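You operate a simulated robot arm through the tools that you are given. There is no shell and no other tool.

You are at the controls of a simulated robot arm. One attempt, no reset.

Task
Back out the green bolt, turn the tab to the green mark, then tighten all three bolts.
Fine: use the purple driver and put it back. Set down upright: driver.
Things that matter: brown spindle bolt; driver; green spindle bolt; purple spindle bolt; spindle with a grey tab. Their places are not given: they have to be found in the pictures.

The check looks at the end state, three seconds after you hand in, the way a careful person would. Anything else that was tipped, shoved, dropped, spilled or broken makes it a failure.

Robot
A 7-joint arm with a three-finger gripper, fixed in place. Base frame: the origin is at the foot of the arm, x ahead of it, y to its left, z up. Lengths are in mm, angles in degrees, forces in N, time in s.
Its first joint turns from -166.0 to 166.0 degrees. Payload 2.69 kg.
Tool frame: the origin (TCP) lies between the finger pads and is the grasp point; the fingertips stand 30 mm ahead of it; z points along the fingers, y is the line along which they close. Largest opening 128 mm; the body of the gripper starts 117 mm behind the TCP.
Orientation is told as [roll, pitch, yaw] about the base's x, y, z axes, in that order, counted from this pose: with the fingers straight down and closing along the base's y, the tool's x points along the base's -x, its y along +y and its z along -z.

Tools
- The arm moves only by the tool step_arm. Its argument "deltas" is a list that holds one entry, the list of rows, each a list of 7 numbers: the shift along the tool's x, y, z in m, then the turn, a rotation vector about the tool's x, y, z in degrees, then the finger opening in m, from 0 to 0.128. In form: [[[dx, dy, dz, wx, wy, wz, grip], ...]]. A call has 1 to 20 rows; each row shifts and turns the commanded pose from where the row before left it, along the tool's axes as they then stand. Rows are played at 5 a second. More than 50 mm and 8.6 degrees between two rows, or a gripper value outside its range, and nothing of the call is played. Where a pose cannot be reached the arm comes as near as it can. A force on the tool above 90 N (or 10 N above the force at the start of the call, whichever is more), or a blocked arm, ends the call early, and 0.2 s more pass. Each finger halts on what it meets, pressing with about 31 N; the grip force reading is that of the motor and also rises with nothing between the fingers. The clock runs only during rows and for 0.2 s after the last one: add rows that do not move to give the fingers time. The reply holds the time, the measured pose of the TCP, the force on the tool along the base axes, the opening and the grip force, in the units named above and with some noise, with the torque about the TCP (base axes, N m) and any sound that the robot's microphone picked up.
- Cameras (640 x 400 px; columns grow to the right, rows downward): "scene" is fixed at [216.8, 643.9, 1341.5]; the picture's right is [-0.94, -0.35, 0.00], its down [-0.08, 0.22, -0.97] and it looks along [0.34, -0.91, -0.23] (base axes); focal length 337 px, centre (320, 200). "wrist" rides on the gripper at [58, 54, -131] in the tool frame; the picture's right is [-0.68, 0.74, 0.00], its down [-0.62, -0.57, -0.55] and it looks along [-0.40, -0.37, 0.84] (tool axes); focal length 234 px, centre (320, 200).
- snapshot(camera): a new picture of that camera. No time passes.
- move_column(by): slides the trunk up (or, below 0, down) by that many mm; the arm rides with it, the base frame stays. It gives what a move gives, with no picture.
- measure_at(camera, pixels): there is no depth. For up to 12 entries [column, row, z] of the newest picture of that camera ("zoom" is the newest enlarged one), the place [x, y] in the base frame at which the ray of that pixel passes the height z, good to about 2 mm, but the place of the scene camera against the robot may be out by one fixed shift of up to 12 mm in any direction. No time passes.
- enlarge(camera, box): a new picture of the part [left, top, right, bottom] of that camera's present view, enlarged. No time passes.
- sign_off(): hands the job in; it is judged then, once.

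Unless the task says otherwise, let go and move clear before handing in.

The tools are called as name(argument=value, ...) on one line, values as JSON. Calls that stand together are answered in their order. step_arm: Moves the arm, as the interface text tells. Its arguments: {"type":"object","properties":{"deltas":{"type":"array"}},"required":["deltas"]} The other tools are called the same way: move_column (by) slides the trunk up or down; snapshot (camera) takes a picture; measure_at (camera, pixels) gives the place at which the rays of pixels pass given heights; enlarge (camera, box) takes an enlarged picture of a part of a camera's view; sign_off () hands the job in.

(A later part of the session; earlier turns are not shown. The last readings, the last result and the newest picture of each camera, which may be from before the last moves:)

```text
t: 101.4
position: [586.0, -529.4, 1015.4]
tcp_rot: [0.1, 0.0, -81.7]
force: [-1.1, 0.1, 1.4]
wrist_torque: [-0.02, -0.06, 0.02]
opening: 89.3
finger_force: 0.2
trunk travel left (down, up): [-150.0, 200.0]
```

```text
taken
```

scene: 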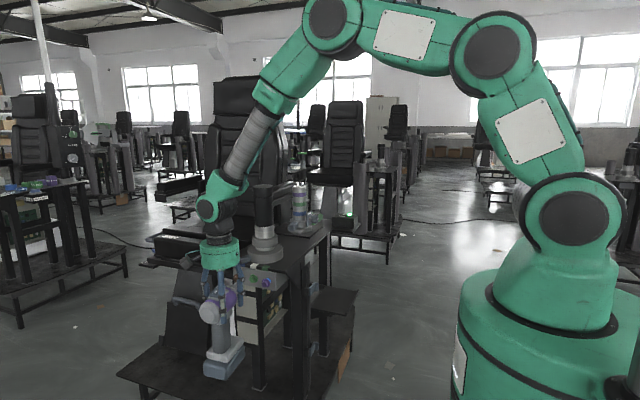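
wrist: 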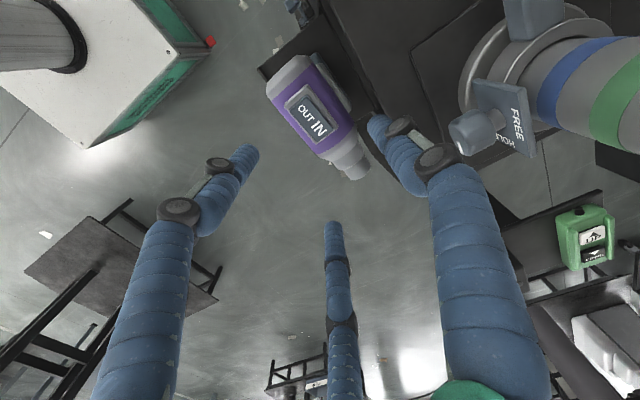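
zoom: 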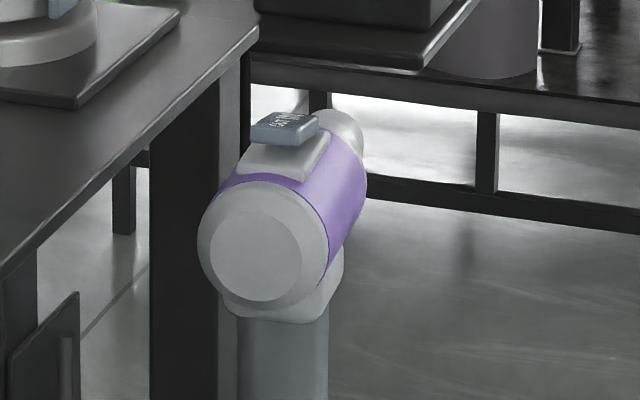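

The rocker now shows IN pressed (OUT end raised). Next is the spindle: I'll rise and move above it to measure its axis and the tab/mark angles.

step_arm(deltas=[[[0, 0, -0.04, 0, 0, 0, 0.128], [0, 0, -0.04, 0, 0, 0, 0.128], [0, 0, -0.04, 0, 0, 0, 0.128], [0, 0, -0.04, 0, 0, 0, 0.128], [0, 0, -0.04, 0, 0, 0, 0.128], [0, 0, -0.04, 0, 0, 0, 0.128], [0, 0, -0.04, 0, 0, 0, 0.128], [0.02913, 0.03094, 0, 0, 0, 0, 0.128], [0.02913, 0.03094, 0, 0, 0, 0, 0.128], [0.02913, 0.03094, 0, 0, 0, 0, 0.128], [0.02913, 0.03094, 0, 0, 0, 0, 0.128], [0.02913, 0.03094, 0, 0, 0, 0, 0.128], [0.02913, 0.03094, 0, 0, 0, 0, 0.128], [0.02913, 0.03094, 0, 0, 0, 0, 0.128], [0, 0, 0, 0, 0, 0, 0.128]]])

snapshot(camera="wrist")

```text
t: 104.6
position: [771.3, -294.2, 1292.8]
tcp_rot: [0.0, 0.0, -81.8]
force: [0.0, 0.9, -0.3]
wrist_torque: [-0.09, 0.07, 0.0]
opening: 127.9
finger_force: 0.0
trunk travel left (down, up): [-150.0, 200.0]
```

```text
taken
```

wrist: 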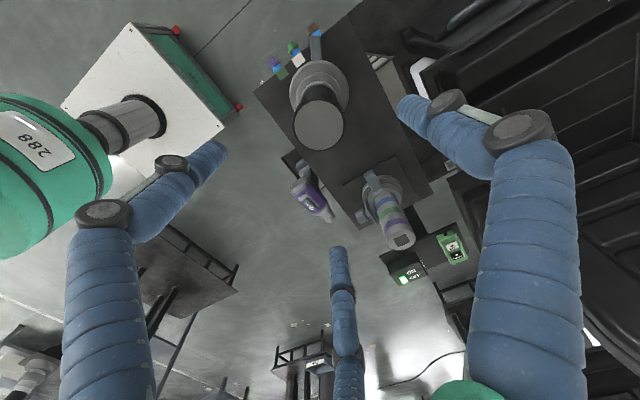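

enlarge(camera="wrist", box=[250, 20, 380, 160])

measure_at(camera="zoom", pixels=[[320, 200, 1132]])

```text
2.86 times, centred on (315, 90) of wrist
```

zoom: 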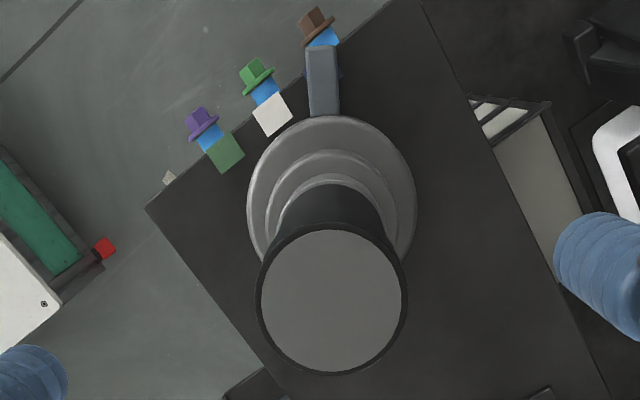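

```text
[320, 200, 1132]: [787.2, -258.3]
```

measure_at(camera="zoom", pixels=[[332, 300, 1132], [332, 300, 1128], [332, 203, 925], [224, 153, 889], [272, 113, 889], [322, 48, 908], [325, 112, 908], [337, 46, 889], [257, 300, 1132], [406, 300, 1132], [332, 228, 1132], [332, 375, 1132]])

```text
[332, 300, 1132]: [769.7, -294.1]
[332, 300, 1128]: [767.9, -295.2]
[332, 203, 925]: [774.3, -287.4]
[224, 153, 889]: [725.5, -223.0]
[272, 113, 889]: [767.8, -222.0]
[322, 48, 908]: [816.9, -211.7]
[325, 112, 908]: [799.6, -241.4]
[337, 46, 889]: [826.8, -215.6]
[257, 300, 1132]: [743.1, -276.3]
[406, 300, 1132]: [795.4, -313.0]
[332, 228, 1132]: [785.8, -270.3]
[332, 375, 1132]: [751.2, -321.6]
```

The cap centre is (769.7,-294.1) with radius ~32; the tab lies at about 60.7°, white mark at ~91°, green at ~120°. So the spindle needs roughly +60°. I'll descend around the cap with fingers open.

step_arm(deltas=[[[0.0002, -0.001, 0.04, 0, 0, 0, 0.128], [0, 0, 0.04, 0, 0, 0, 0.128], [0, 0, 0.04, 0, 0, 0, 0.128], [0, 0, 0.04, 0, 0, 0, 0.128], [0, 0, 0.034, 0, 0, 0, 0.128], [0, 0, 0, 0, 0, 0, 0.128]]])

snapshot(camera="wrist")

enlarge(camera="scene", box=[210, 140, 330, 290])

```text
t: 106.0
position: [770.1, -295.3, 1098.9]
tcp_rot: [0.0, 0.0, -81.6]
force: [0.6, -0.3, 0.1]
wrist_torque: [0.01, 0.03, 0.0]
opening: 127.9
finger_force: 0.0
trunk travel left (down, up): [-150.0, 200.0]
```

```text
taken
```

wrist: 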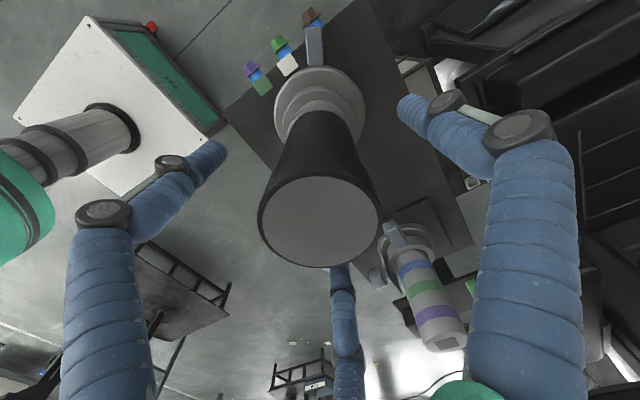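

```text
2.67 times, centred on (270, 215) of scene
```

zoom: 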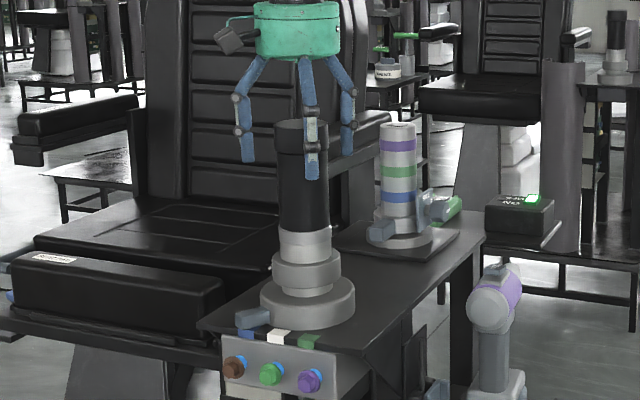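

The fingers surround the black cap. Closing gradually.

step_arm(deltas=[[[0, 0, 0, 0, 0, 0, 0.1], [0, 0, 0, 0, 0, 0, 0.08], [0, 0, 0, 0, 0, 0, 0.072], [0, 0, 0, 0, 0, 0, 0.066], [0, 0, 0, 0, 0, 0, 0.06], [0, 0, 0, 0, 0, 0, 0.05], [0, 0, 0, 0, 0, 0, 0.05]]])

snapshot(camera="wrist")

```text
t: 107.6
position: [769.9, -295.0, 1099.2]
tcp_rot: [0.1, 0.0, -81.7]
force: [0.2, 2.1, 0.4]
wrist_torque: [0.08, -0.01, 0.0]
opening: 62.0
finger_force: 44.8
trunk travel left (down, up): [-150.0, 200.0]
```

```text
taken
```

wrist: 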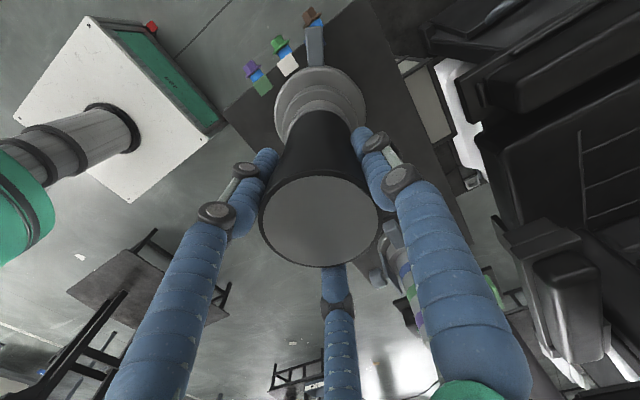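

Centred grip at 62 mm with low side force. I'll turn a first 15° (counter-clockwise from above) and check that the tab follows.

step_arm(deltas=[[[0, 0, 0, 0, 0, -5, 0.05], [0, 0, 0, 0, 0, -5, 0.05], [0, 0, 0, 0, 0, -5, 0.05], [0, 0, 0, 0, 0, 0, 0.05]]])

snapshot(camera="wrist")

enlarge(camera="scene", box=[220, 215, 310, 295])

```text
t: 108.6
position: [769.1, -295.1, 1098.9]
tcp_rot: [0.1, 0.0, -66.6]
force: [-4.6, -4.2, 1.5]
wrist_torque: [-0.02, 0.38, 0.09]
opening: 61.8
finger_force: 45.0
trunk travel left (down, up): [-150.0, 200.0]
```

```text
taken
```

wrist: 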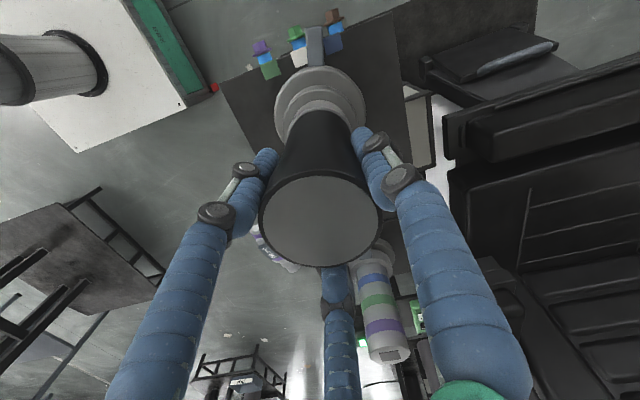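

```text
5.00 times, centred on (265, 255) of scene
```

zoom: 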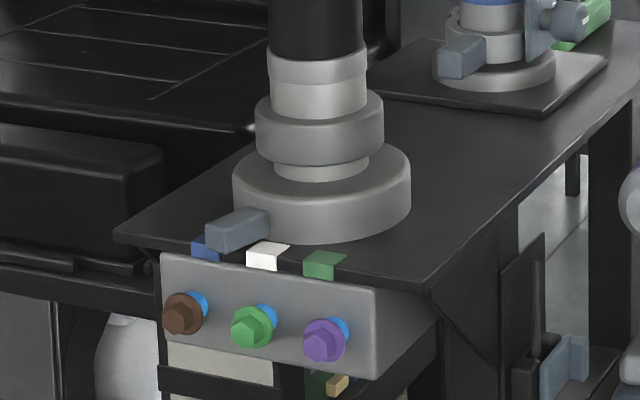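

The tab follows the hand. I'll turn another 37.5° and then check closely against the green mark.

step_arm(deltas=[[[0, 0, 0, 0, 0, -7.5, 0.05], [0, 0, 0, 0, 0, -7.5, 0.05], [0, 0, 0, 0, 0, -7.5, 0.05], [0, 0, 0, 0, 0, -7.5, 0.05], [0, 0, 0, 0, 0, -7.5, 0.05], [0, 0, 0, 0, 0, 0, 0.05]]])

enlarge(camera="wrist", box=[270, 0, 390, 140])

enlarge(camera="scene", box=[220, 215, 310, 295])

```text
t: 110.0
position: [770.4, -295.4, 1098.7]
tcp_rot: [0.2, -0.1, -29.1]
force: [-10.2, -16.0, 5.2]
wrist_torque: [-0.61, 0.32, 0.07]
opening: 62.1
finger_force: 44.6
trunk travel left (down, up): [-150.0, 200.0]
```

```text
2.86 times, centred on (330, 70) of wrist
```

zoom: 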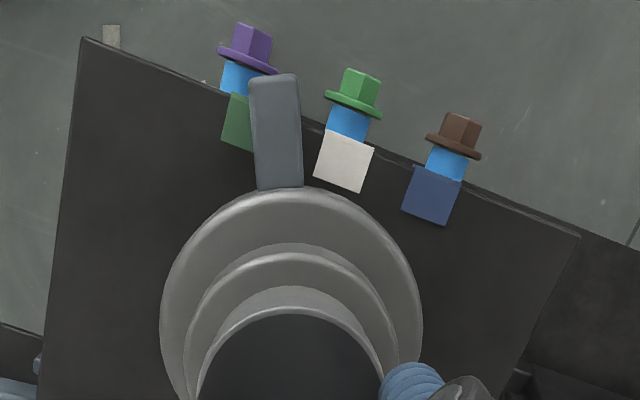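

```text
5.00 times, centred on (265, 255) of scene
```

zoom: 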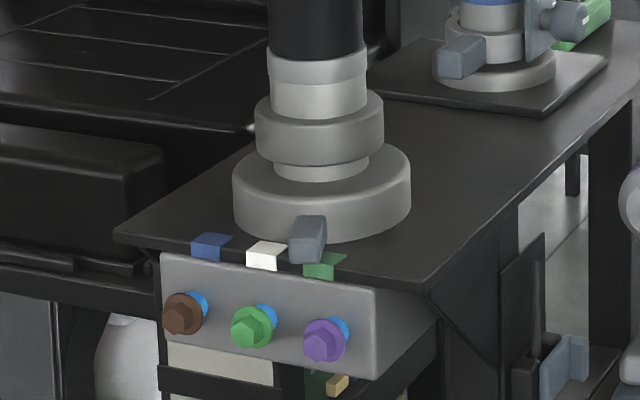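

measure_at(camera="zoom", pixels=[[274, 78, 908], [280, 186, 908], [344, 162, 889], [432, 195, 889], [225, 140, 889], [233, 95, 889], [368, 148, 889], [322, 178, 889]])

```text
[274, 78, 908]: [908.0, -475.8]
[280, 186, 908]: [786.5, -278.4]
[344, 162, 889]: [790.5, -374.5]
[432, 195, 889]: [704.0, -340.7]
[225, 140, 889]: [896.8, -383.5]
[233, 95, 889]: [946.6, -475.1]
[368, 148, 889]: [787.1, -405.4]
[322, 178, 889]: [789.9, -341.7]
```

enlarge(camera="wrist", box=[270, 0, 390, 140])

measure_at(camera="zoom", pixels=[[274, 78, 908], [280, 186, 908], [344, 162, 889], [432, 195, 889], [222, 142, 889], [231, 94, 889], [404, 208, 889], [448, 225, 889], [316, 178, 889], [360, 192, 889], [460, 182, 889], [372, 147, 889]])

```text
2.86 times, centred on (330, 70) of wrist
```

zoom: 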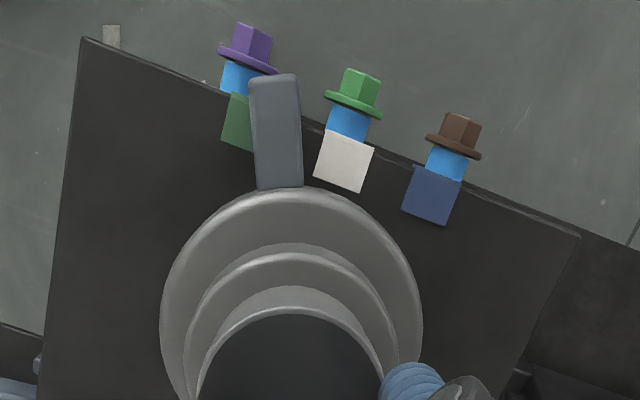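

```text
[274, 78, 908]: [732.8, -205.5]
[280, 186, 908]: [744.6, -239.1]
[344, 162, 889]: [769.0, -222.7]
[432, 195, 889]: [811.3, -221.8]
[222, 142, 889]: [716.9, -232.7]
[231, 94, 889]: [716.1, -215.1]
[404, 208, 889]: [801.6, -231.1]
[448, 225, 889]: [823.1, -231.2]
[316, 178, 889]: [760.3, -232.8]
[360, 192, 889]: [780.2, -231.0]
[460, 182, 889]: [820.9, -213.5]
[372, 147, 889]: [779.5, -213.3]
```

By measurement the tab is at ~113.3° and the green mark centre (728,-222.5) at 120.1°. I'll turn another 7.2°.

step_arm(deltas=[[[0, 0, 0, 0, 0, -3.6, 0.05], [0, 0, 0, 0, 0, -3.6, 0.05], [0, 0, 0, 0, 0, 0, 0.05]]])

enlarge(camera="scene", box=[220, 215, 310, 295])

enlarge(camera="wrist", box=[270, 0, 390, 140])

```text
t: 110.8
position: [769.0, -295.3, 1099.7]
tcp_rot: [0.2, -0.1, -22.0]
force: [-14.0, -13.9, 7.6]
wrist_torque: [-0.23, 0.66, 0.07]
opening: 62.1
finger_force: 44.6
trunk travel left (down, up): [-150.0, 200.0]
```

```text
5.00 times, centred on (265, 255) of scene
```

zoom: 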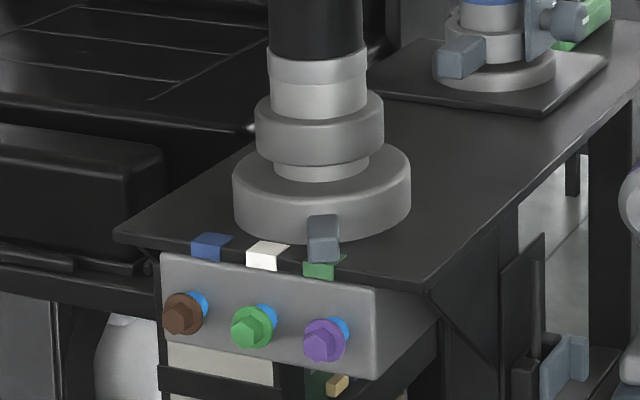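

```text
2.86 times, centred on (330, 70) of wrist
```

zoom: 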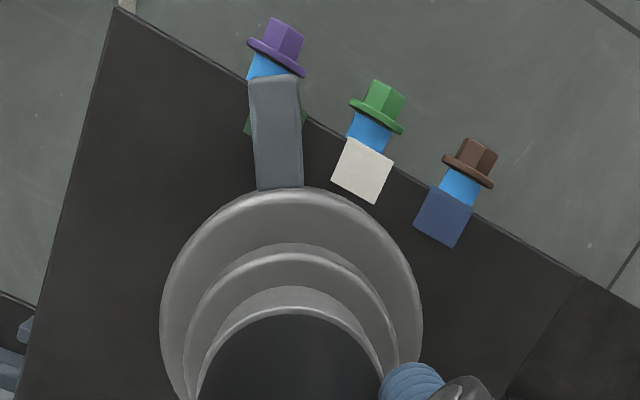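

measure_at(camera="zoom", pixels=[[274, 78, 908], [280, 186, 908], [362, 170, 889], [444, 216, 889], [244, 132, 889], [252, 106, 889], [307, 115, 889], [303, 132, 889]])

```text
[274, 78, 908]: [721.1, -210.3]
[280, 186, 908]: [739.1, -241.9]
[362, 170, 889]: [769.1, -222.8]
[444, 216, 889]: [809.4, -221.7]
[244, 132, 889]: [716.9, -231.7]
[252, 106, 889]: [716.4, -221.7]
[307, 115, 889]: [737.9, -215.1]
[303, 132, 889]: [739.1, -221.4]
```

The tab measures 120.1° and the green mark 120.3°, well aligned. I'll relieve the side load slightly and then open the fingers.

step_arm(deltas=[[[0.0004, -0.001, 0, 0, 0, 0, 0.05], [0, 0, 0, 0, 0, 0, 0.05]]])

step_arm(deltas=[[[0, 0, 0, 0, 0, 0, 0.064], [0, 0, 0, 0, 0, 0, 0.07], [0, 0, 0, 0, 0, 0, 0.09], [0, 0, 0, 0, 0, 0, 0.12], [0, 0, 0, 0, 0, 0, 0.128], [0, 0, 0, 0, 0, 0, 0.128]]])

snapshot(camera="wrist")

```text
t: 111.4
position: [769.6, -295.4, 1098.6]
tcp_rot: [0.1, -0.1, -22.0]
force: [-6.9, -3.6, 6.0]
wrist_torque: [0.13, 0.15, 0.05]
opening: 62.1
finger_force: 45.0
trunk travel left (down, up): [-150.0, 200.0]
```

```text
t: 112.8
position: [769.8, -296.1, 1099.3]
tcp_rot: [-0.1, -0.1, -22.0]
force: [0.7, 0.6, -0.1]
wrist_torque: [-0.03, -0.01, 0.0]
opening: 128.0
finger_force: 0.0
trunk travel left (down, up): [-150.0, 200.0]
```

```text
taken
```

wrist: 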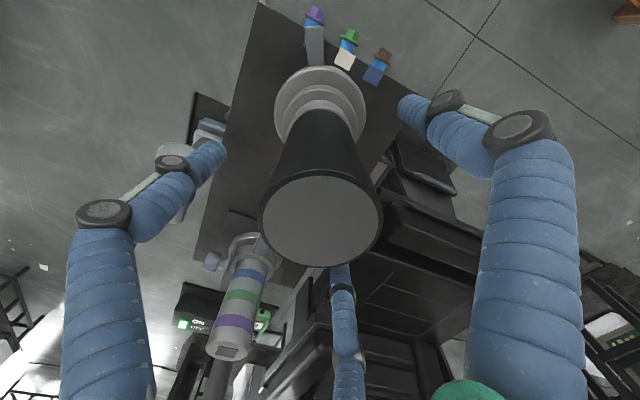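

Released without side force. I'll lift clear and verify the tab position.

step_arm(deltas=[[[0, 0, -0.04, 0, 0, 0, 0.128], [0, 0, -0.04, 0, 0, 0, 0.128], [0, 0, -0.04, 0, 0, 0, 0.128], [0, 0, -0.04, 0, 0, 0, 0.128], [0, 0, -0.03, 0, 0, 0, 0.128], [0, 0, 0, 0, 0, 0, 0.128]]])

enlarge(camera="wrist", box=[270, 0, 390, 140])

measure_at(camera="zoom", pixels=[[320, 200, 1132]])

```text
t: 114.2
position: [771.0, -296.1, 1290.9]
tcp_rot: [-0.1, -0.2, -22.0]
force: [0.3, 0.3, 0.4]
wrist_torque: [0.01, -0.04, 0.01]
opening: 128.0
finger_force: 0.1
trunk travel left (down, up): [-150.0, 200.0]
```

```text
2.86 times, centred on (330, 70) of wrist
```

zoom: 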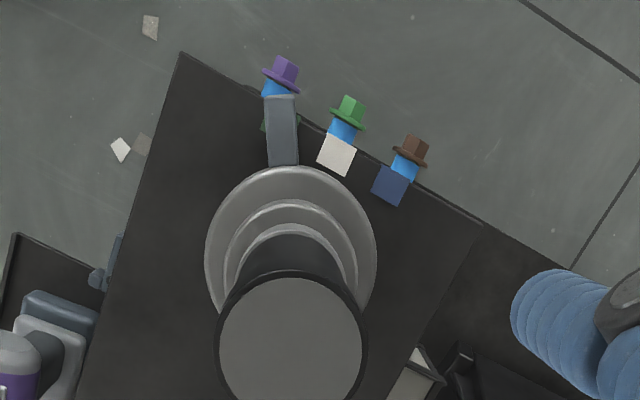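

```text
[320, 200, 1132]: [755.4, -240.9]
```

The tab sits over the green mark. Now I'll return to the driver, this time with yaw ≈4° so that one finger stands behind its rear face (a positive stop against pushing) and the other two grip the sides.

step_arm(deltas=[[[0, 0, 0, 0, 0, -6.5, 0.11], [0, 0, 0, 0, 0, -6.5, 0.11], [0, 0, 0, 0, 0, -6.5, 0.11], [0, 0, 0, 0, 0, -6.6, 0.11], [0.03315, -0.03113, 0, 0, 0, 0, 0.11], [0.03315, -0.03113, 0, 0, 0, 0, 0.11], [0.03315, -0.03113, 0, 0, 0, 0, 0.11], [0.03315, -0.03113, 0, 0, 0, 0, 0.11], [0.03315, -0.03113, 0, 0, 0, 0, 0.11], [0.03315, -0.03113, 0, 0, 0, 0, 0.11], [0, 0, 0.04, 0, 0, 0, 0.11], [0, 0, 0.04, 0, 0, 0, 0.11], [0, 0, 0.04, 0, 0, 0, 0.11], [0, 0, 0.04, 0, 0, 0, 0.11], [0, 0, 0.04, 0, 0, 0, 0.11], [0, 0, 0.04, 0, 0, 0, 0.11], [0, 0, 0.03, 0, 0, 0, 0.11], [0, 0, 0, 0, 0, 0, 0.11]]])

snapshot(camera="wrist")

enlarge(camera="wrist", box=[230, 60, 380, 220])

```text
t: 118.0
position: [584.1, -497.2, 1015.6]
tcp_rot: [0.0, 0.0, 4.1]
force: [0.1, -0.3, 0.6]
wrist_torque: [0.01, 0.01, -0.01]
opening: 110.1
finger_force: 0.1
trunk travel left (down, up): [-150.0, 200.0]
```

```text
taken
```

wrist: 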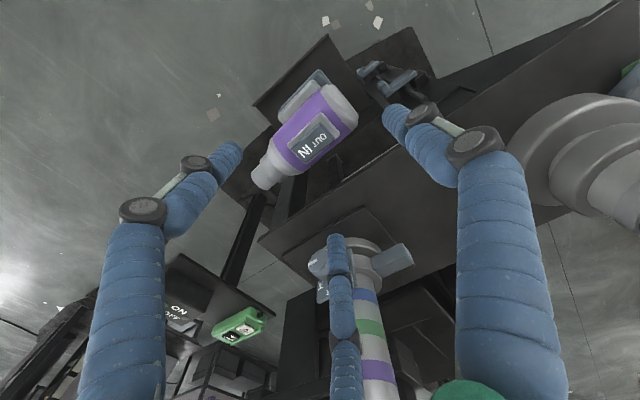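

```text
2.50 times, centred on (305, 140) of wrist
```

zoom: 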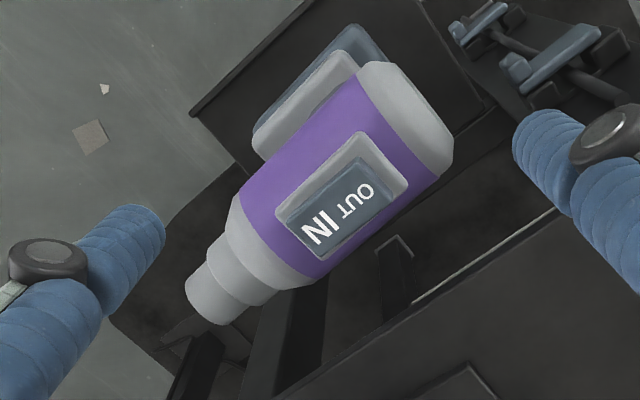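

measure_at(camera="zoom", pixels=[[345, 85, 853], [245, 185, 853], [435, 180, 853], [330, 270, 853], [205, 300, 853], [385, 63, 853], [453, 140, 853], [425, 100, 853], [275, 215, 885], [358, 132, 885], [410, 180, 885], [325, 262, 885]])

```text
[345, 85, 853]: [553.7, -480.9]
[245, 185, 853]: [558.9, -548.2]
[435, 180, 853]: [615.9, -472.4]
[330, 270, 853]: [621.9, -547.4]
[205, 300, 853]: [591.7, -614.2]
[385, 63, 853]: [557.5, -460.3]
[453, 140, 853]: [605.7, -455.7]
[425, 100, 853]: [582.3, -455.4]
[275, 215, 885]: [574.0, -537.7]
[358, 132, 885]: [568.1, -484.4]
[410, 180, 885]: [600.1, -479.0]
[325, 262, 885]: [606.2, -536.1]
```

The driver's axis is x≈586.8 at y=-510, heading 4.3°, rear face y≈-455.5. I'll centre the hand so the rear finger will meet that face, and descend alongside in stages.

step_arm(deltas=[[[-0.0018, 0.0012, 0.03, 0, 0, 0, 0.11], [0, 0, 0.03, 0, 0, 0, 0.11], [0, 0, 0.03, 0, 0, 0, 0.11], [0, 0, 0, 0, 0, 0, 0.11]]])

snapshot(camera="wrist")

enlarge(camera="scene", box=[310, 210, 370, 280])

```text
t: 119.0
position: [587.1, -497.2, 926.7]
tcp_rot: [0.0, -0.1, 4.1]
force: [0.6, 0.1, 0.3]
wrist_torque: [-0.05, 0.02, 0.03]
opening: 109.9
finger_force: 0.0
trunk travel left (down, up): [-150.0, 200.0]
```

```text
taken
```

wrist: 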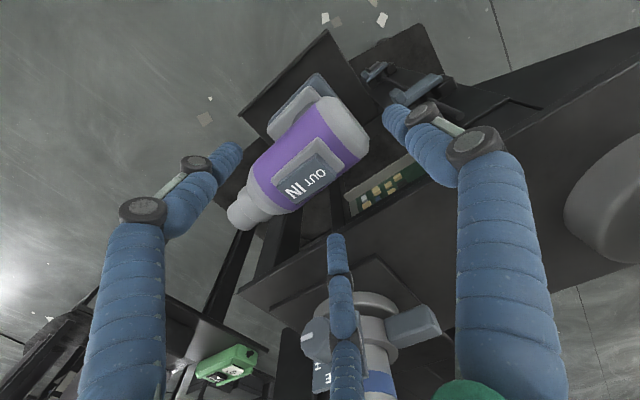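

```text
5.71 times, centred on (340, 245) of scene
```

zoom: 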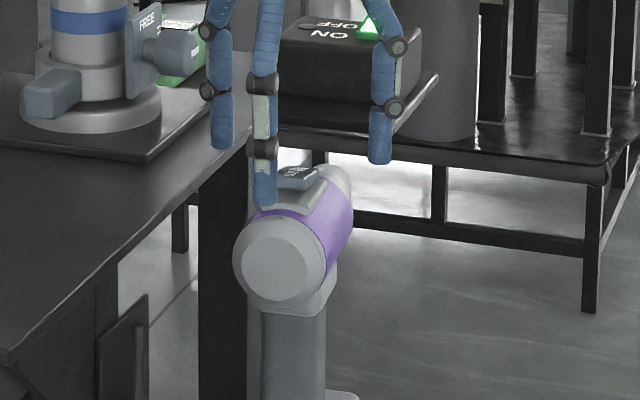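

Clear so far. Continue lowering in 10 mm rows while watching force.

step_arm(deltas=[[[0, 0, 0.01, 0, 0, 0, 0.11], [0, 0, 0.01, 0, 0, 0, 0.11], [0, 0, 0.01, 0, 0, 0, 0.11], [0, 0, 0, 0, 0, 0, 0.11]]])

step_arm(deltas=[[[0, 0, 0.01, 0, 0, 0, 0.11], [0, 0, 0.01, 0, 0, 0, 0.11], [0, 0, 0, 0, 0, 0, 0.11]]])

snapshot(camera="wrist")

enlarge(camera="scene", box=[310, 210, 370, 280])

```text
t: 120.0
position: [586.7, -495.4, 898.1]
tcp_rot: [-0.1, -0.1, 4.1]
force: [1.0, 0.3, -0.4]
wrist_torque: [0.01, 0.01, 0.04]
opening: 110.2
finger_force: 0.0
trunk travel left (down, up): [-150.0, 200.0]
```

```text
t: 120.8
position: [585.5, -495.0, 878.5]
tcp_rot: [0.1, -0.1, 4.0]
force: [-0.4, 0.0, -0.1]
wrist_torque: [0.03, 0.0, 0.0]
opening: 109.7
finger_force: 0.0
trunk travel left (down, up): [-150.0, 200.0]
```

```text
taken
```

wrist: 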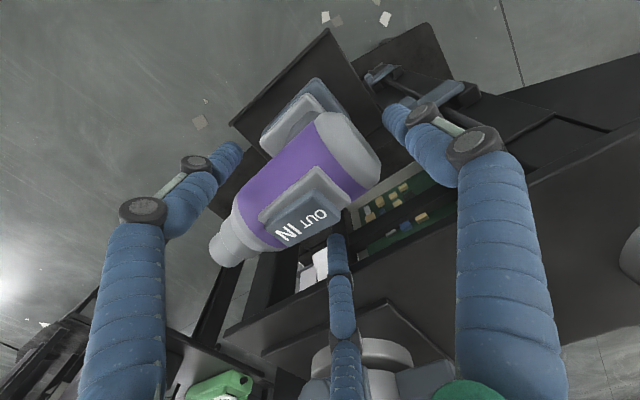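

```text
5.71 times, centred on (340, 245) of scene
```

zoom: 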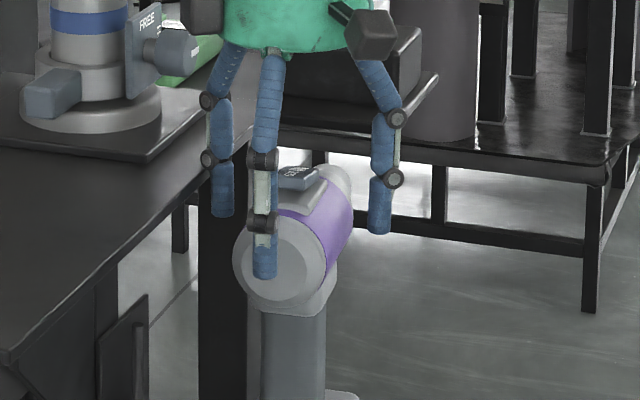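

The rear finger is right behind the rear face, the others are at the sides. Down the last 25 mm, then start closing gradually.

step_arm(deltas=[[[0, 0, 0.01, 0, 0, 0, 0.11], [0, 0, 0.01, 0, 0, 0, 0.11], [0, 0, 0.005, 0, 0, 0, 0.11], [0, 0, 0, 0, 0, 0, 0.1], [0, 0, 0, 0, 0, 0, 0.094], [0, 0, 0, 0, 0, 0, 0.09], [0, 0, 0, 0, 0, 0, 0.09]]])

snapshot(camera="wrist")

enlarge(camera="scene", box=[310, 210, 370, 280])

```text
t: 122.4
position: [585.7, -494.1, 853.3]
tcp_rot: [0.1, 0.0, 4.0]
force: [0.1, -0.4, 0.4]
wrist_torque: [0.02, 0.04, -0.05]
opening: 89.8
finger_force: 0.1
trunk travel left (down, up): [-150.0, 200.0]
```

```text
taken
```

wrist: 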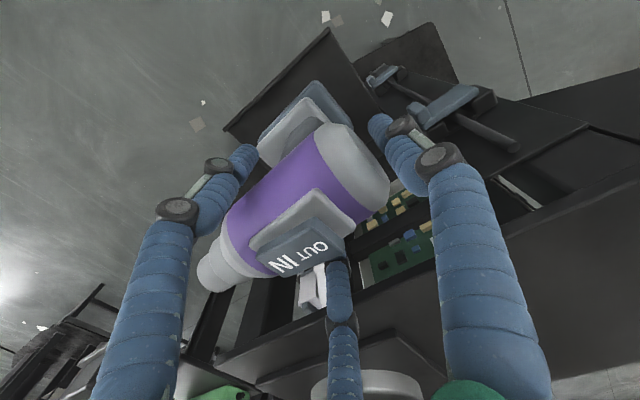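

```text
5.71 times, centred on (340, 245) of scene
```

zoom: 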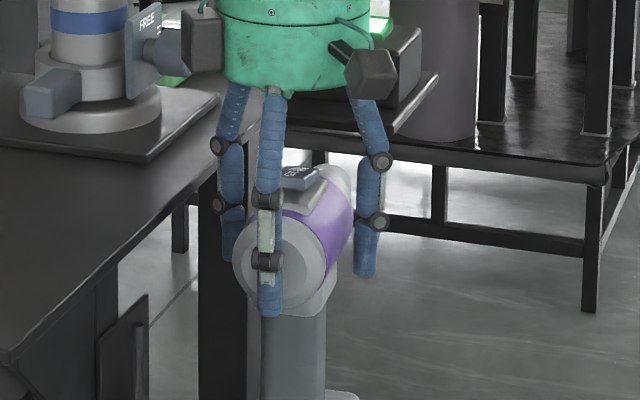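

No contact at 90 mm. Closing further step by step.

step_arm(deltas=[[[0, 0, 0, 0, 0, 0, 0.087], [0, 0, 0, 0, 0, 0, 0.084], [0, 0, 0, 0, 0, 0, 0.082], [0, 0, 0, 0, 0, 0, 0.08]]])

step_arm(deltas=[[[0, 0, 0, 0, 0, 0, 0.078], [0, 0, 0, 0, 0, 0, 0.076]]])

enlarge(camera="scene", box=[310, 210, 370, 280])

```text
t: 123.4
position: [585.3, -493.7, 853.8]
tcp_rot: [0.0, -0.2, 4.2]
force: [-0.8, -0.6, 0.2]
wrist_torque: [-0.01, -0.02, 0.02]
opening: 80.0
finger_force: 0.1
trunk travel left (down, up): [-150.0, 200.0]
```

```text
t: 124.0
position: [585.2, -494.7, 853.6]
tcp_rot: [0.0, -0.1, 4.1]
force: [1.3, 1.3, 0.3]
wrist_torque: [0.01, 0.0, -0.02]
opening: 76.4
finger_force: 0.1
trunk travel left (down, up): [-150.0, 200.0]
```

```text
5.71 times, centred on (340, 245) of scene
```

zoom: 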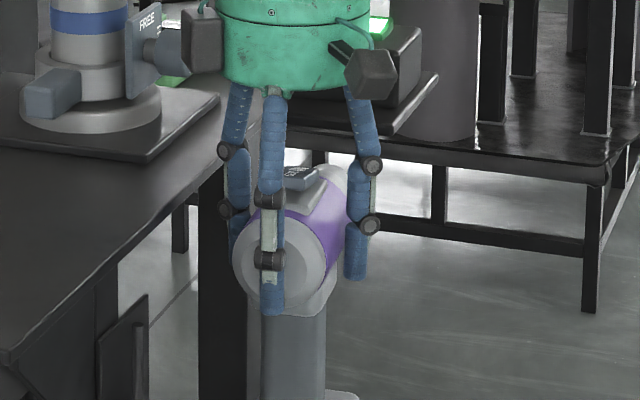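

Light contact at the rear finger begins (Fy 1.3 N). I'll shift the hand back 1.5 mm while closing further so the side fingers meet first.

step_arm(deltas=[[[0, 0.0015, 0, 0, 0, 0, 0.074], [0, 0, 0, 0, 0, 0, 0.072]]])

snapshot(camera="wrist")

```text
t: 124.6
position: [585.4, -493.0, 853.5]
tcp_rot: [0.0, -0.2, 4.1]
force: [1.8, 1.2, 0.9]
wrist_torque: [0.01, 0.03, 0.08]
opening: 72.8
finger_force: 0.3
trunk travel left (down, up): [-150.0, 200.0]
```

```text
taken
```

wrist: 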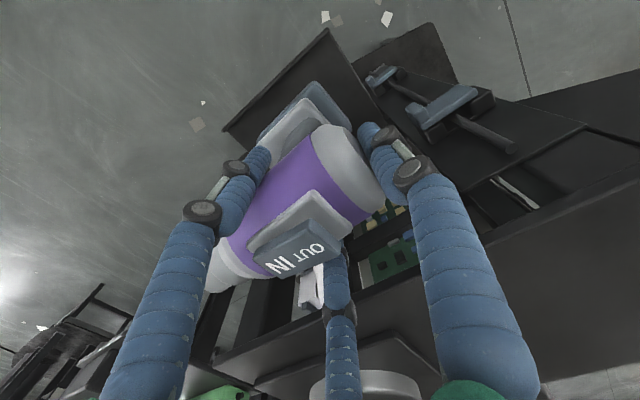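

Slight +x reaction: the +x side finger touches first. I'll shift +1 mm in x and close fully.

step_arm(deltas=[[[-0.001, 0.0005, 0, 0, 0, 0, 0.071], [0, 0, 0, 0, 0, 0, 0.069], [0, 0, 0, 0, 0, 0, 0.066], [0, 0, 0, 0, 0, 0, 0.06], [0, 0, 0, 0, 0, 0, 0.05], [0, 0, 0, 0, 0, 0, 0.05]]])

snapshot(camera="wrist")

enlarge(camera="scene", box=[310, 225, 370, 305])

```text
t: 126.0
position: [587.6, -491.5, 853.7]
tcp_rot: [0.0, -0.1, 4.0]
force: [-1.2, -1.1, -0.2]
wrist_torque: [0.15, 0.02, -0.01]
opening: 71.4
finger_force: 30.7
trunk travel left (down, up): [-150.0, 200.0]
```

```text
taken
```

wrist: 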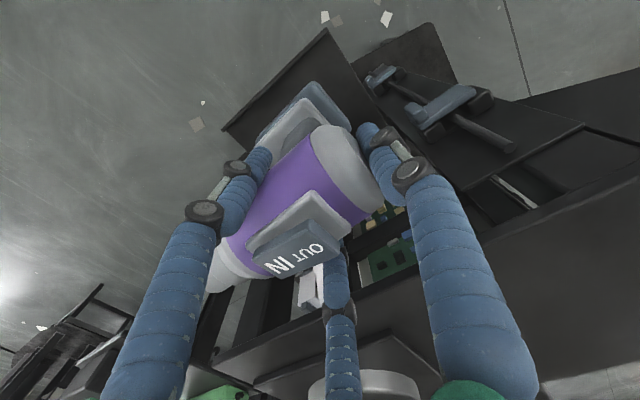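

```text
5.00 times, centred on (340, 265) of scene
```

zoom: 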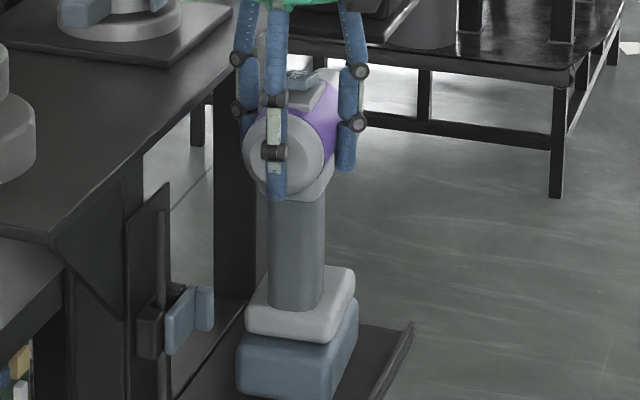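

Gripped at 71.4 mm with 30.7 N, driver still upright. Lift gently.

step_arm(deltas=[[[0, 0, -0.005, 0, 0, 0, 0.05], [0, 0, -0.005, 0, 0, 0, 0.05], [0, 0, -0.01, 0, 0, 0, 0.05], [0, 0, 0, 0, 0, 0, 0.05]]])

enlarge(camera="scene", box=[310, 225, 370, 305])

enlarge(camera="wrist", box=[190, 60, 420, 310])

```text
t: 127.0
position: [588.7, -492.0, 872.3]
tcp_rot: [0.1, -0.1, 4.1]
force: [-0.2, 0.5, -8.8]
wrist_torque: [0.27, -0.02, 0.04]
opening: 71.3
finger_force: 31.1
trunk travel left (down, up): [-150.0, 200.0]
```

```text
5.00 times, centred on (340, 265) of scene
```

zoom: 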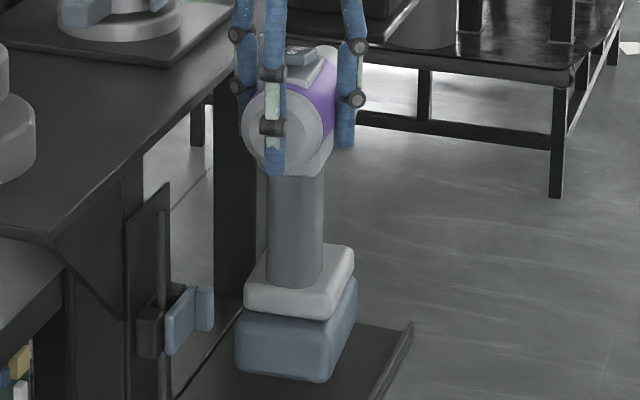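

```text
1.60 times, centred on (305, 185) of wrist
```

zoom: 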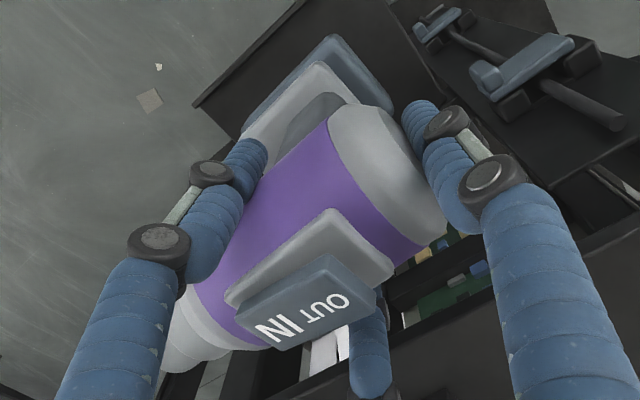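

The driver hangs steady. I'll lift, turn to heading -y, and travel the same clear route to in front of the plate.

step_arm(deltas=[[[0, 0, -0.034, 0, 0, 0.6, 0.05], [0, 0, -0.034, 0, 0, 0.6, 0.05], [0, 0, -0.034, 0, 0, 0.6, 0.05], [0, 0, -0.034, 0, 0, 0.6, 0.05], [0, 0, -0.034, 0, 0, 0.6, 0.05], [0, 0, -0.034, 0, 0, 0.6, 0.05], [0, 0, -0.034, 0, 0, 0.6, 0.05], [0.034, 0, 0, 0, 0, 0, 0.05], [0.034, 0, 0, 0, 0, 0, 0.05], [0, 0.034, 0, 0, 0, 0, 0.05], [0, 0.034, 0, 0, 0, 0, 0.05], [0, 0.034, 0, 0, 0, 0, 0.05], [0, 0.034, 0, 0, 0, 0, 0.05], [0, 0.034, 0, 0, 0, 0, 0.05], [0, 0.034, 0, 0, 0, 0, 0.05], [0, 0.034, 0, 0, 0, 0, 0.05], [0, 0.034, 0, 0, 0, 0, 0.05], [0, 0.034, 0, 0, 0, 0, 0.05], [0, 0.034, 0, 0, 0, 0, 0.05], [0, 0, 0, 0, 0, 0, 0.05]]])

step_arm(deltas=[[[0, 0.034, 0, 0, 0, 0, 0.05], [0, 0.034, 0, 0, 0, 0, 0.05], [0, 0.034, 0, 0, 0, 0, 0.05], [0, 0.034, 0, 0, 0, 0, 0.05], [-0.0314, 0, 0, 0, 0, 0, 0.05], [-0.0314, 0, 0, 0, 0, 0, 0.05], [-0.0314, 0, 0, 0, 0, 0, 0.05], [-0.0314, 0, 0, 0, 0, 0, 0.05], [-0.0314, 0, 0, 0, 0, 0, 0.05], [-0.0314, 0, 0, 0, 0, 0, 0.05], [-0.0314, 0, 0, 0, 0, 0, 0.05], [-0.0314, 0, 0, 0, 0, 0, 0.05], [0, 0, 0, 0, 0, 0, 0.05]]])

snapshot(camera="wrist")

```text
t: 131.2
position: [519.3, -150.9, 1111.1]
tcp_rot: [0.0, -0.1, -0.1]
force: [0.0, -0.1, -9.2]
wrist_torque: [0.26, 0.02, 0.02]
opening: 71.4
finger_force: 15.9
trunk travel left (down, up): [-150.0, 200.0]
```

```text
t: 134.0
position: [772.9, -15.5, 1111.2]
tcp_rot: [0.0, 0.0, -0.1]
force: [-0.3, -0.1, -9.6]
wrist_torque: [0.22, 0.02, 0.04]
opening: 71.4
finger_force: 15.7
trunk travel left (down, up): [-150.0, 200.0]
```

```text
taken
```

wrist: 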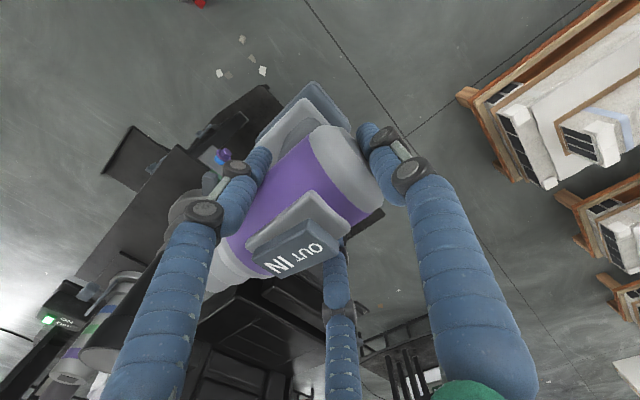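

The grip force reading has dropped to ~15.8 N though the opening is unchanged. I'll inspect the driver in the scene before descending.

enlarge(camera="scene", box=[180, 180, 280, 320])

enlarge(camera="wrist", box=[190, 60, 420, 310])

```text
2.86 times, centred on (230, 250) of scene
```

zoom: 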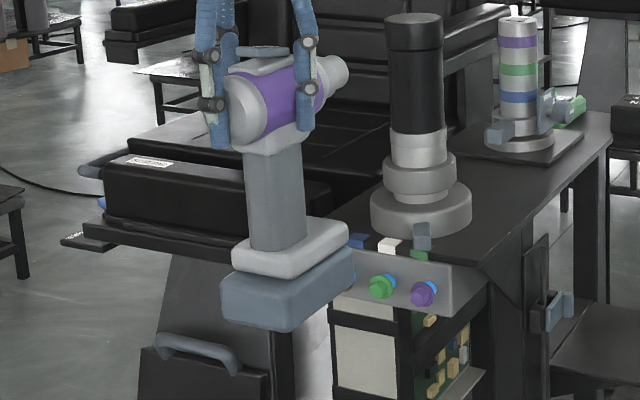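

```text
1.60 times, centred on (305, 185) of wrist
```

zoom: 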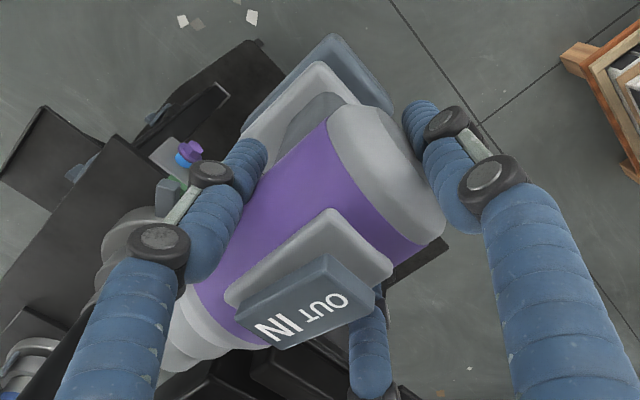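

The driver is held exactly as before relative to the hand. I'll descend to bolt height at this standoff.

step_arm(deltas=[[[0, 0, 0.0326, 0, 0, 0, 0.05], [0, 0, 0.0326, 0, 0, 0, 0.05], [0, 0, 0.0326, 0, 0, 0, 0.05], [0, 0, 0.0326, 0, 0, 0, 0.05], [0, 0, 0.0326, 0, 0, 0, 0.05], [0, 0, 0.0326, 0, 0, 0, 0.05], [0, 0, 0.0326, 0, 0, 0, 0.05], [0, 0, 0.0326, 0, 0, 0, 0.05], [0, 0, 0, 0, 0, 0, 0.05]]])

snapshot(camera="wrist")

enlarge(camera="wrist", box=[150, 170, 350, 350])

enlarge(camera="scene", box=[180, 240, 290, 380])

```text
t: 136.0
position: [774.9, -18.9, 849.7]
tcp_rot: [0.0, -0.2, -0.1]
force: [0.7, 0.1, -8.9]
wrist_torque: [0.21, 0.01, 0.01]
opening: 71.2
finger_force: 16.0
trunk travel left (down, up): [-150.0, 200.0]
```

```text
taken
```

wrist: 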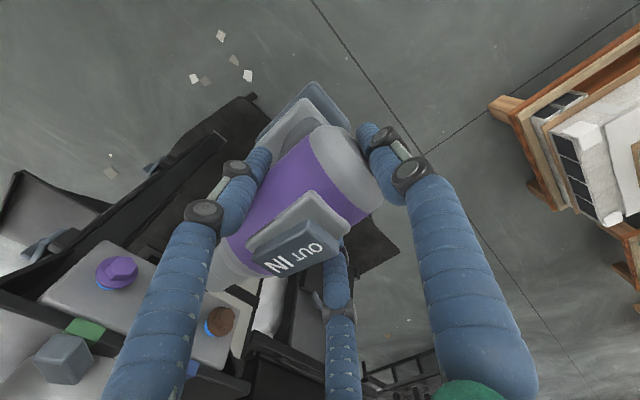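

```text
2.22 times, centred on (250, 260) of wrist
```

zoom: 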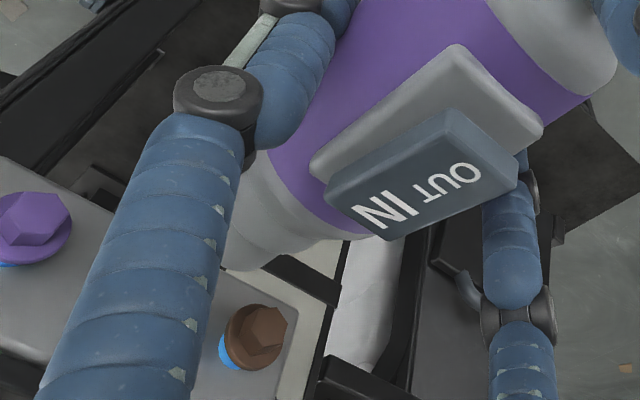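

```text
2.86 times, centred on (235, 310) of scene
```

zoom: 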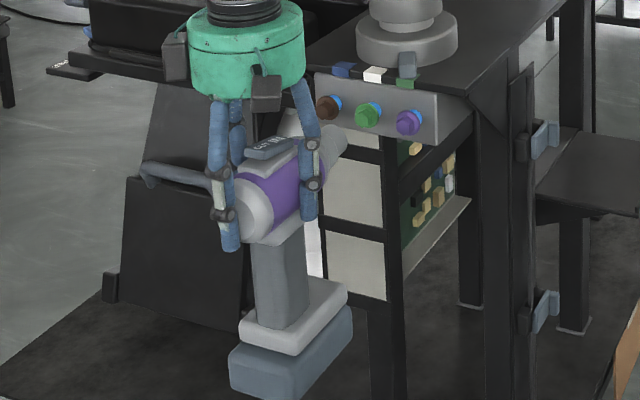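

The hand's left finger hides the green bolt and nose tip here. I'll measure the rocker frame for the driver's heading and the visible purple/brown bolts for reference.

enlarge(camera="wrist", box=[60, 90, 400, 370])

```text
1.43 times, centred on (230, 230) of wrist
```

zoom: 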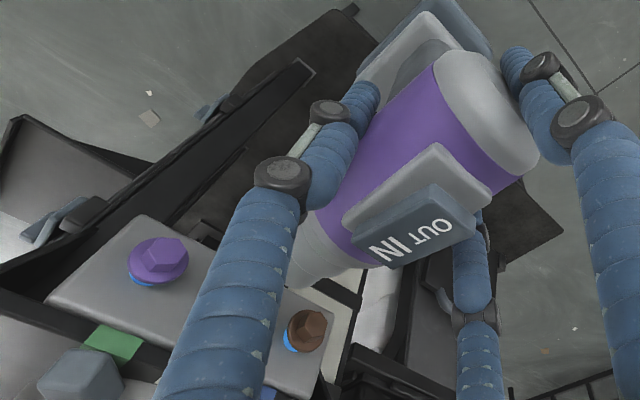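

measure_at(camera="zoom", pixels=[[436, 142, 881], [493, 202, 881], [342, 220, 881], [166, 252, 850], [310, 324, 850], [540, 150, 850], [400, 262, 850], [440, 60, 850], [320, 283, 850], [288, 285, 850]])

```text
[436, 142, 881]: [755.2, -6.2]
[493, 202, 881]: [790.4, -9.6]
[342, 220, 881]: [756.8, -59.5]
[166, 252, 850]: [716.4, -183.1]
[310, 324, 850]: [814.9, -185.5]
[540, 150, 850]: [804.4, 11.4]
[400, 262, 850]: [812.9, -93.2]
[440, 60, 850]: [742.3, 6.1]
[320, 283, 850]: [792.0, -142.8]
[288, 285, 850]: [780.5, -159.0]
```

enlarge(camera="wrist", box=[70, 220, 260, 360])

```text
2.86 times, centred on (165, 290) of wrist
```

zoom: 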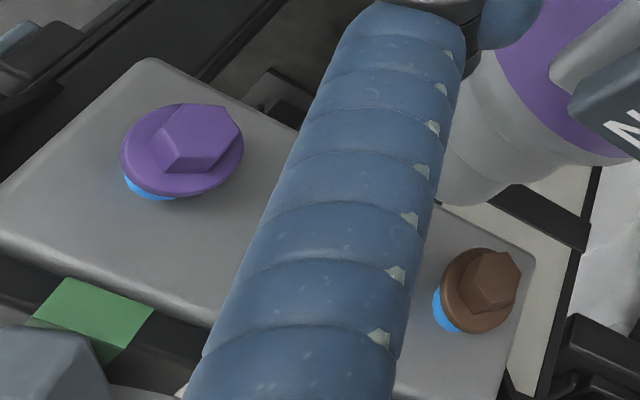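

measure_at(camera="zoom", pixels=[[205, 130, 850], [180, 150, 850], [492, 277, 850], [478, 292, 850], [470, 205, 850], [545, 160, 850], [445, 203, 850]])

```text
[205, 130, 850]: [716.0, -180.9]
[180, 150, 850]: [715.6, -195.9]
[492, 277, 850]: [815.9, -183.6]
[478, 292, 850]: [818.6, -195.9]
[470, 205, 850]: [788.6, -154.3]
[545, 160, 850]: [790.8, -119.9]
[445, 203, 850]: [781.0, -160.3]
```

In this picture the bolts read ~4.5 mm lower in x than before (purple 715.8, brown 817), so I should compare relatively. I'll zoom on the scene view of the nose and bolts for an independent check.

enlarge(camera="scene", box=[215, 255, 275, 315])

```text
6.67 times, centred on (245, 285) of scene
```

zoom: 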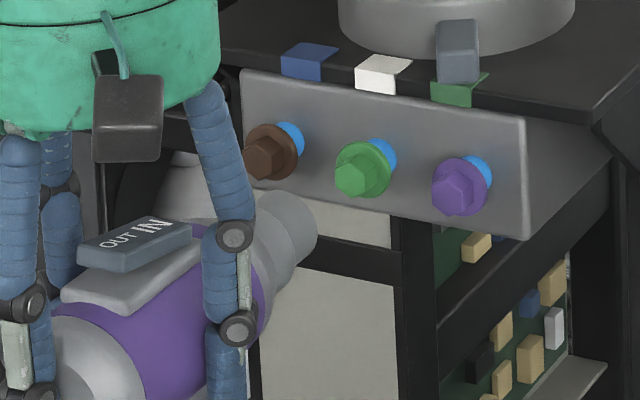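

Both views agree the driver axis is ~4.6 mm too far +x relative to the green bolt. I'll shift -4.6 mm in x, advance 30 mm and look again.

step_arm(deltas=[[[0.0046, 0, 0, 0, 0, 0, 0.05], [0, -0.015, 0, 0, 0, 0, 0.05], [0, -0.015, 0, 0, 0, 0, 0.05], [0, 0, 0, 0, 0, 0, 0.05]]])

enlarge(camera="scene", box=[215, 255, 275, 315])

enlarge(camera="wrist", box=[110, 200, 290, 350])

```text
t: 137.0
position: [768.3, -47.0, 850.4]
tcp_rot: [-0.1, 0.0, -0.1]
force: [0.4, -0.1, -10.1]
wrist_torque: [0.25, -0.02, 0.0]
opening: 71.5
finger_force: 16.4
trunk travel left (down, up): [-150.0, 200.0]
```

```text
6.67 times, centred on (245, 285) of scene
```

zoom: 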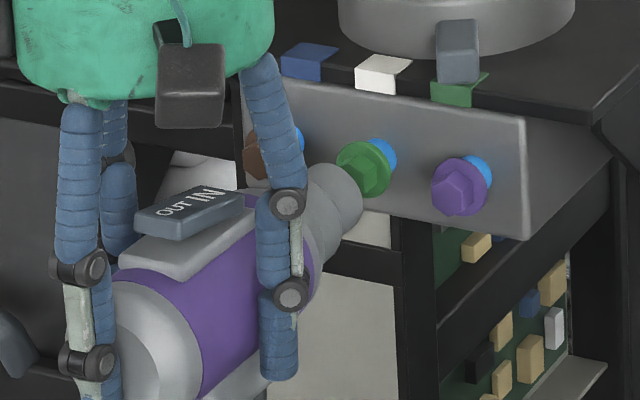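

```text
2.67 times, centred on (200, 275) of wrist
```

zoom: 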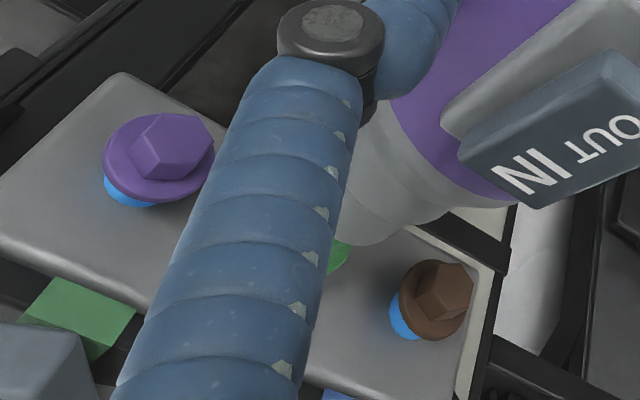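

The nose end (330,196) and the green hex (355,177) now line up along the -y direction (25,-19 px ≈ 19 mm). I'll advance 14 mm and re-check.

step_arm(deltas=[[[0, -0.007, 0, 0, 0, 0, 0.05], [0, -0.007, 0, 0, 0, 0, 0.05], [0, 0, 0, 0, 0, 0, 0.05]]])

enlarge(camera="scene", box=[225, 260, 275, 310])

enlarge(camera="wrist", box=[110, 200, 290, 350])

```text
t: 137.8
position: [767.9, -59.5, 851.6]
tcp_rot: [0.0, -0.2, -0.1]
force: [0.5, -0.6, -9.2]
wrist_torque: [0.25, 0.0, 0.02]
opening: 71.6
finger_force: 15.9
trunk travel left (down, up): [-150.0, 200.0]
```

```text
8.00 times, centred on (250, 285) of scene
```

zoom: 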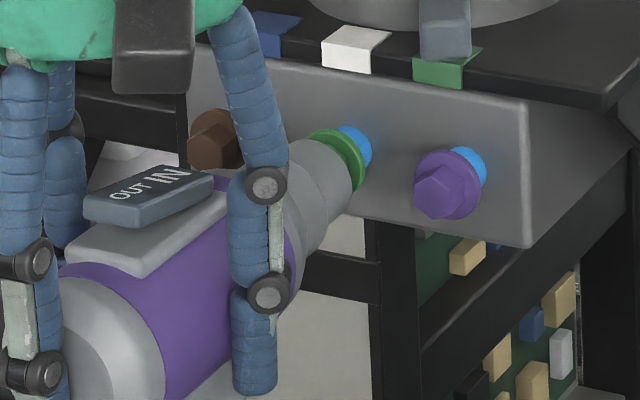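

```text
2.67 times, centred on (200, 275) of wrist
```

zoom: 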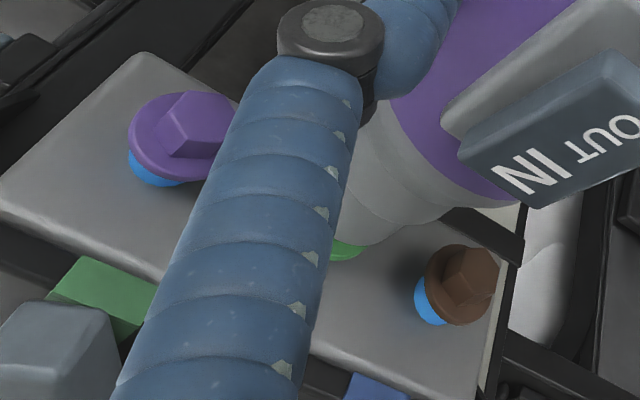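

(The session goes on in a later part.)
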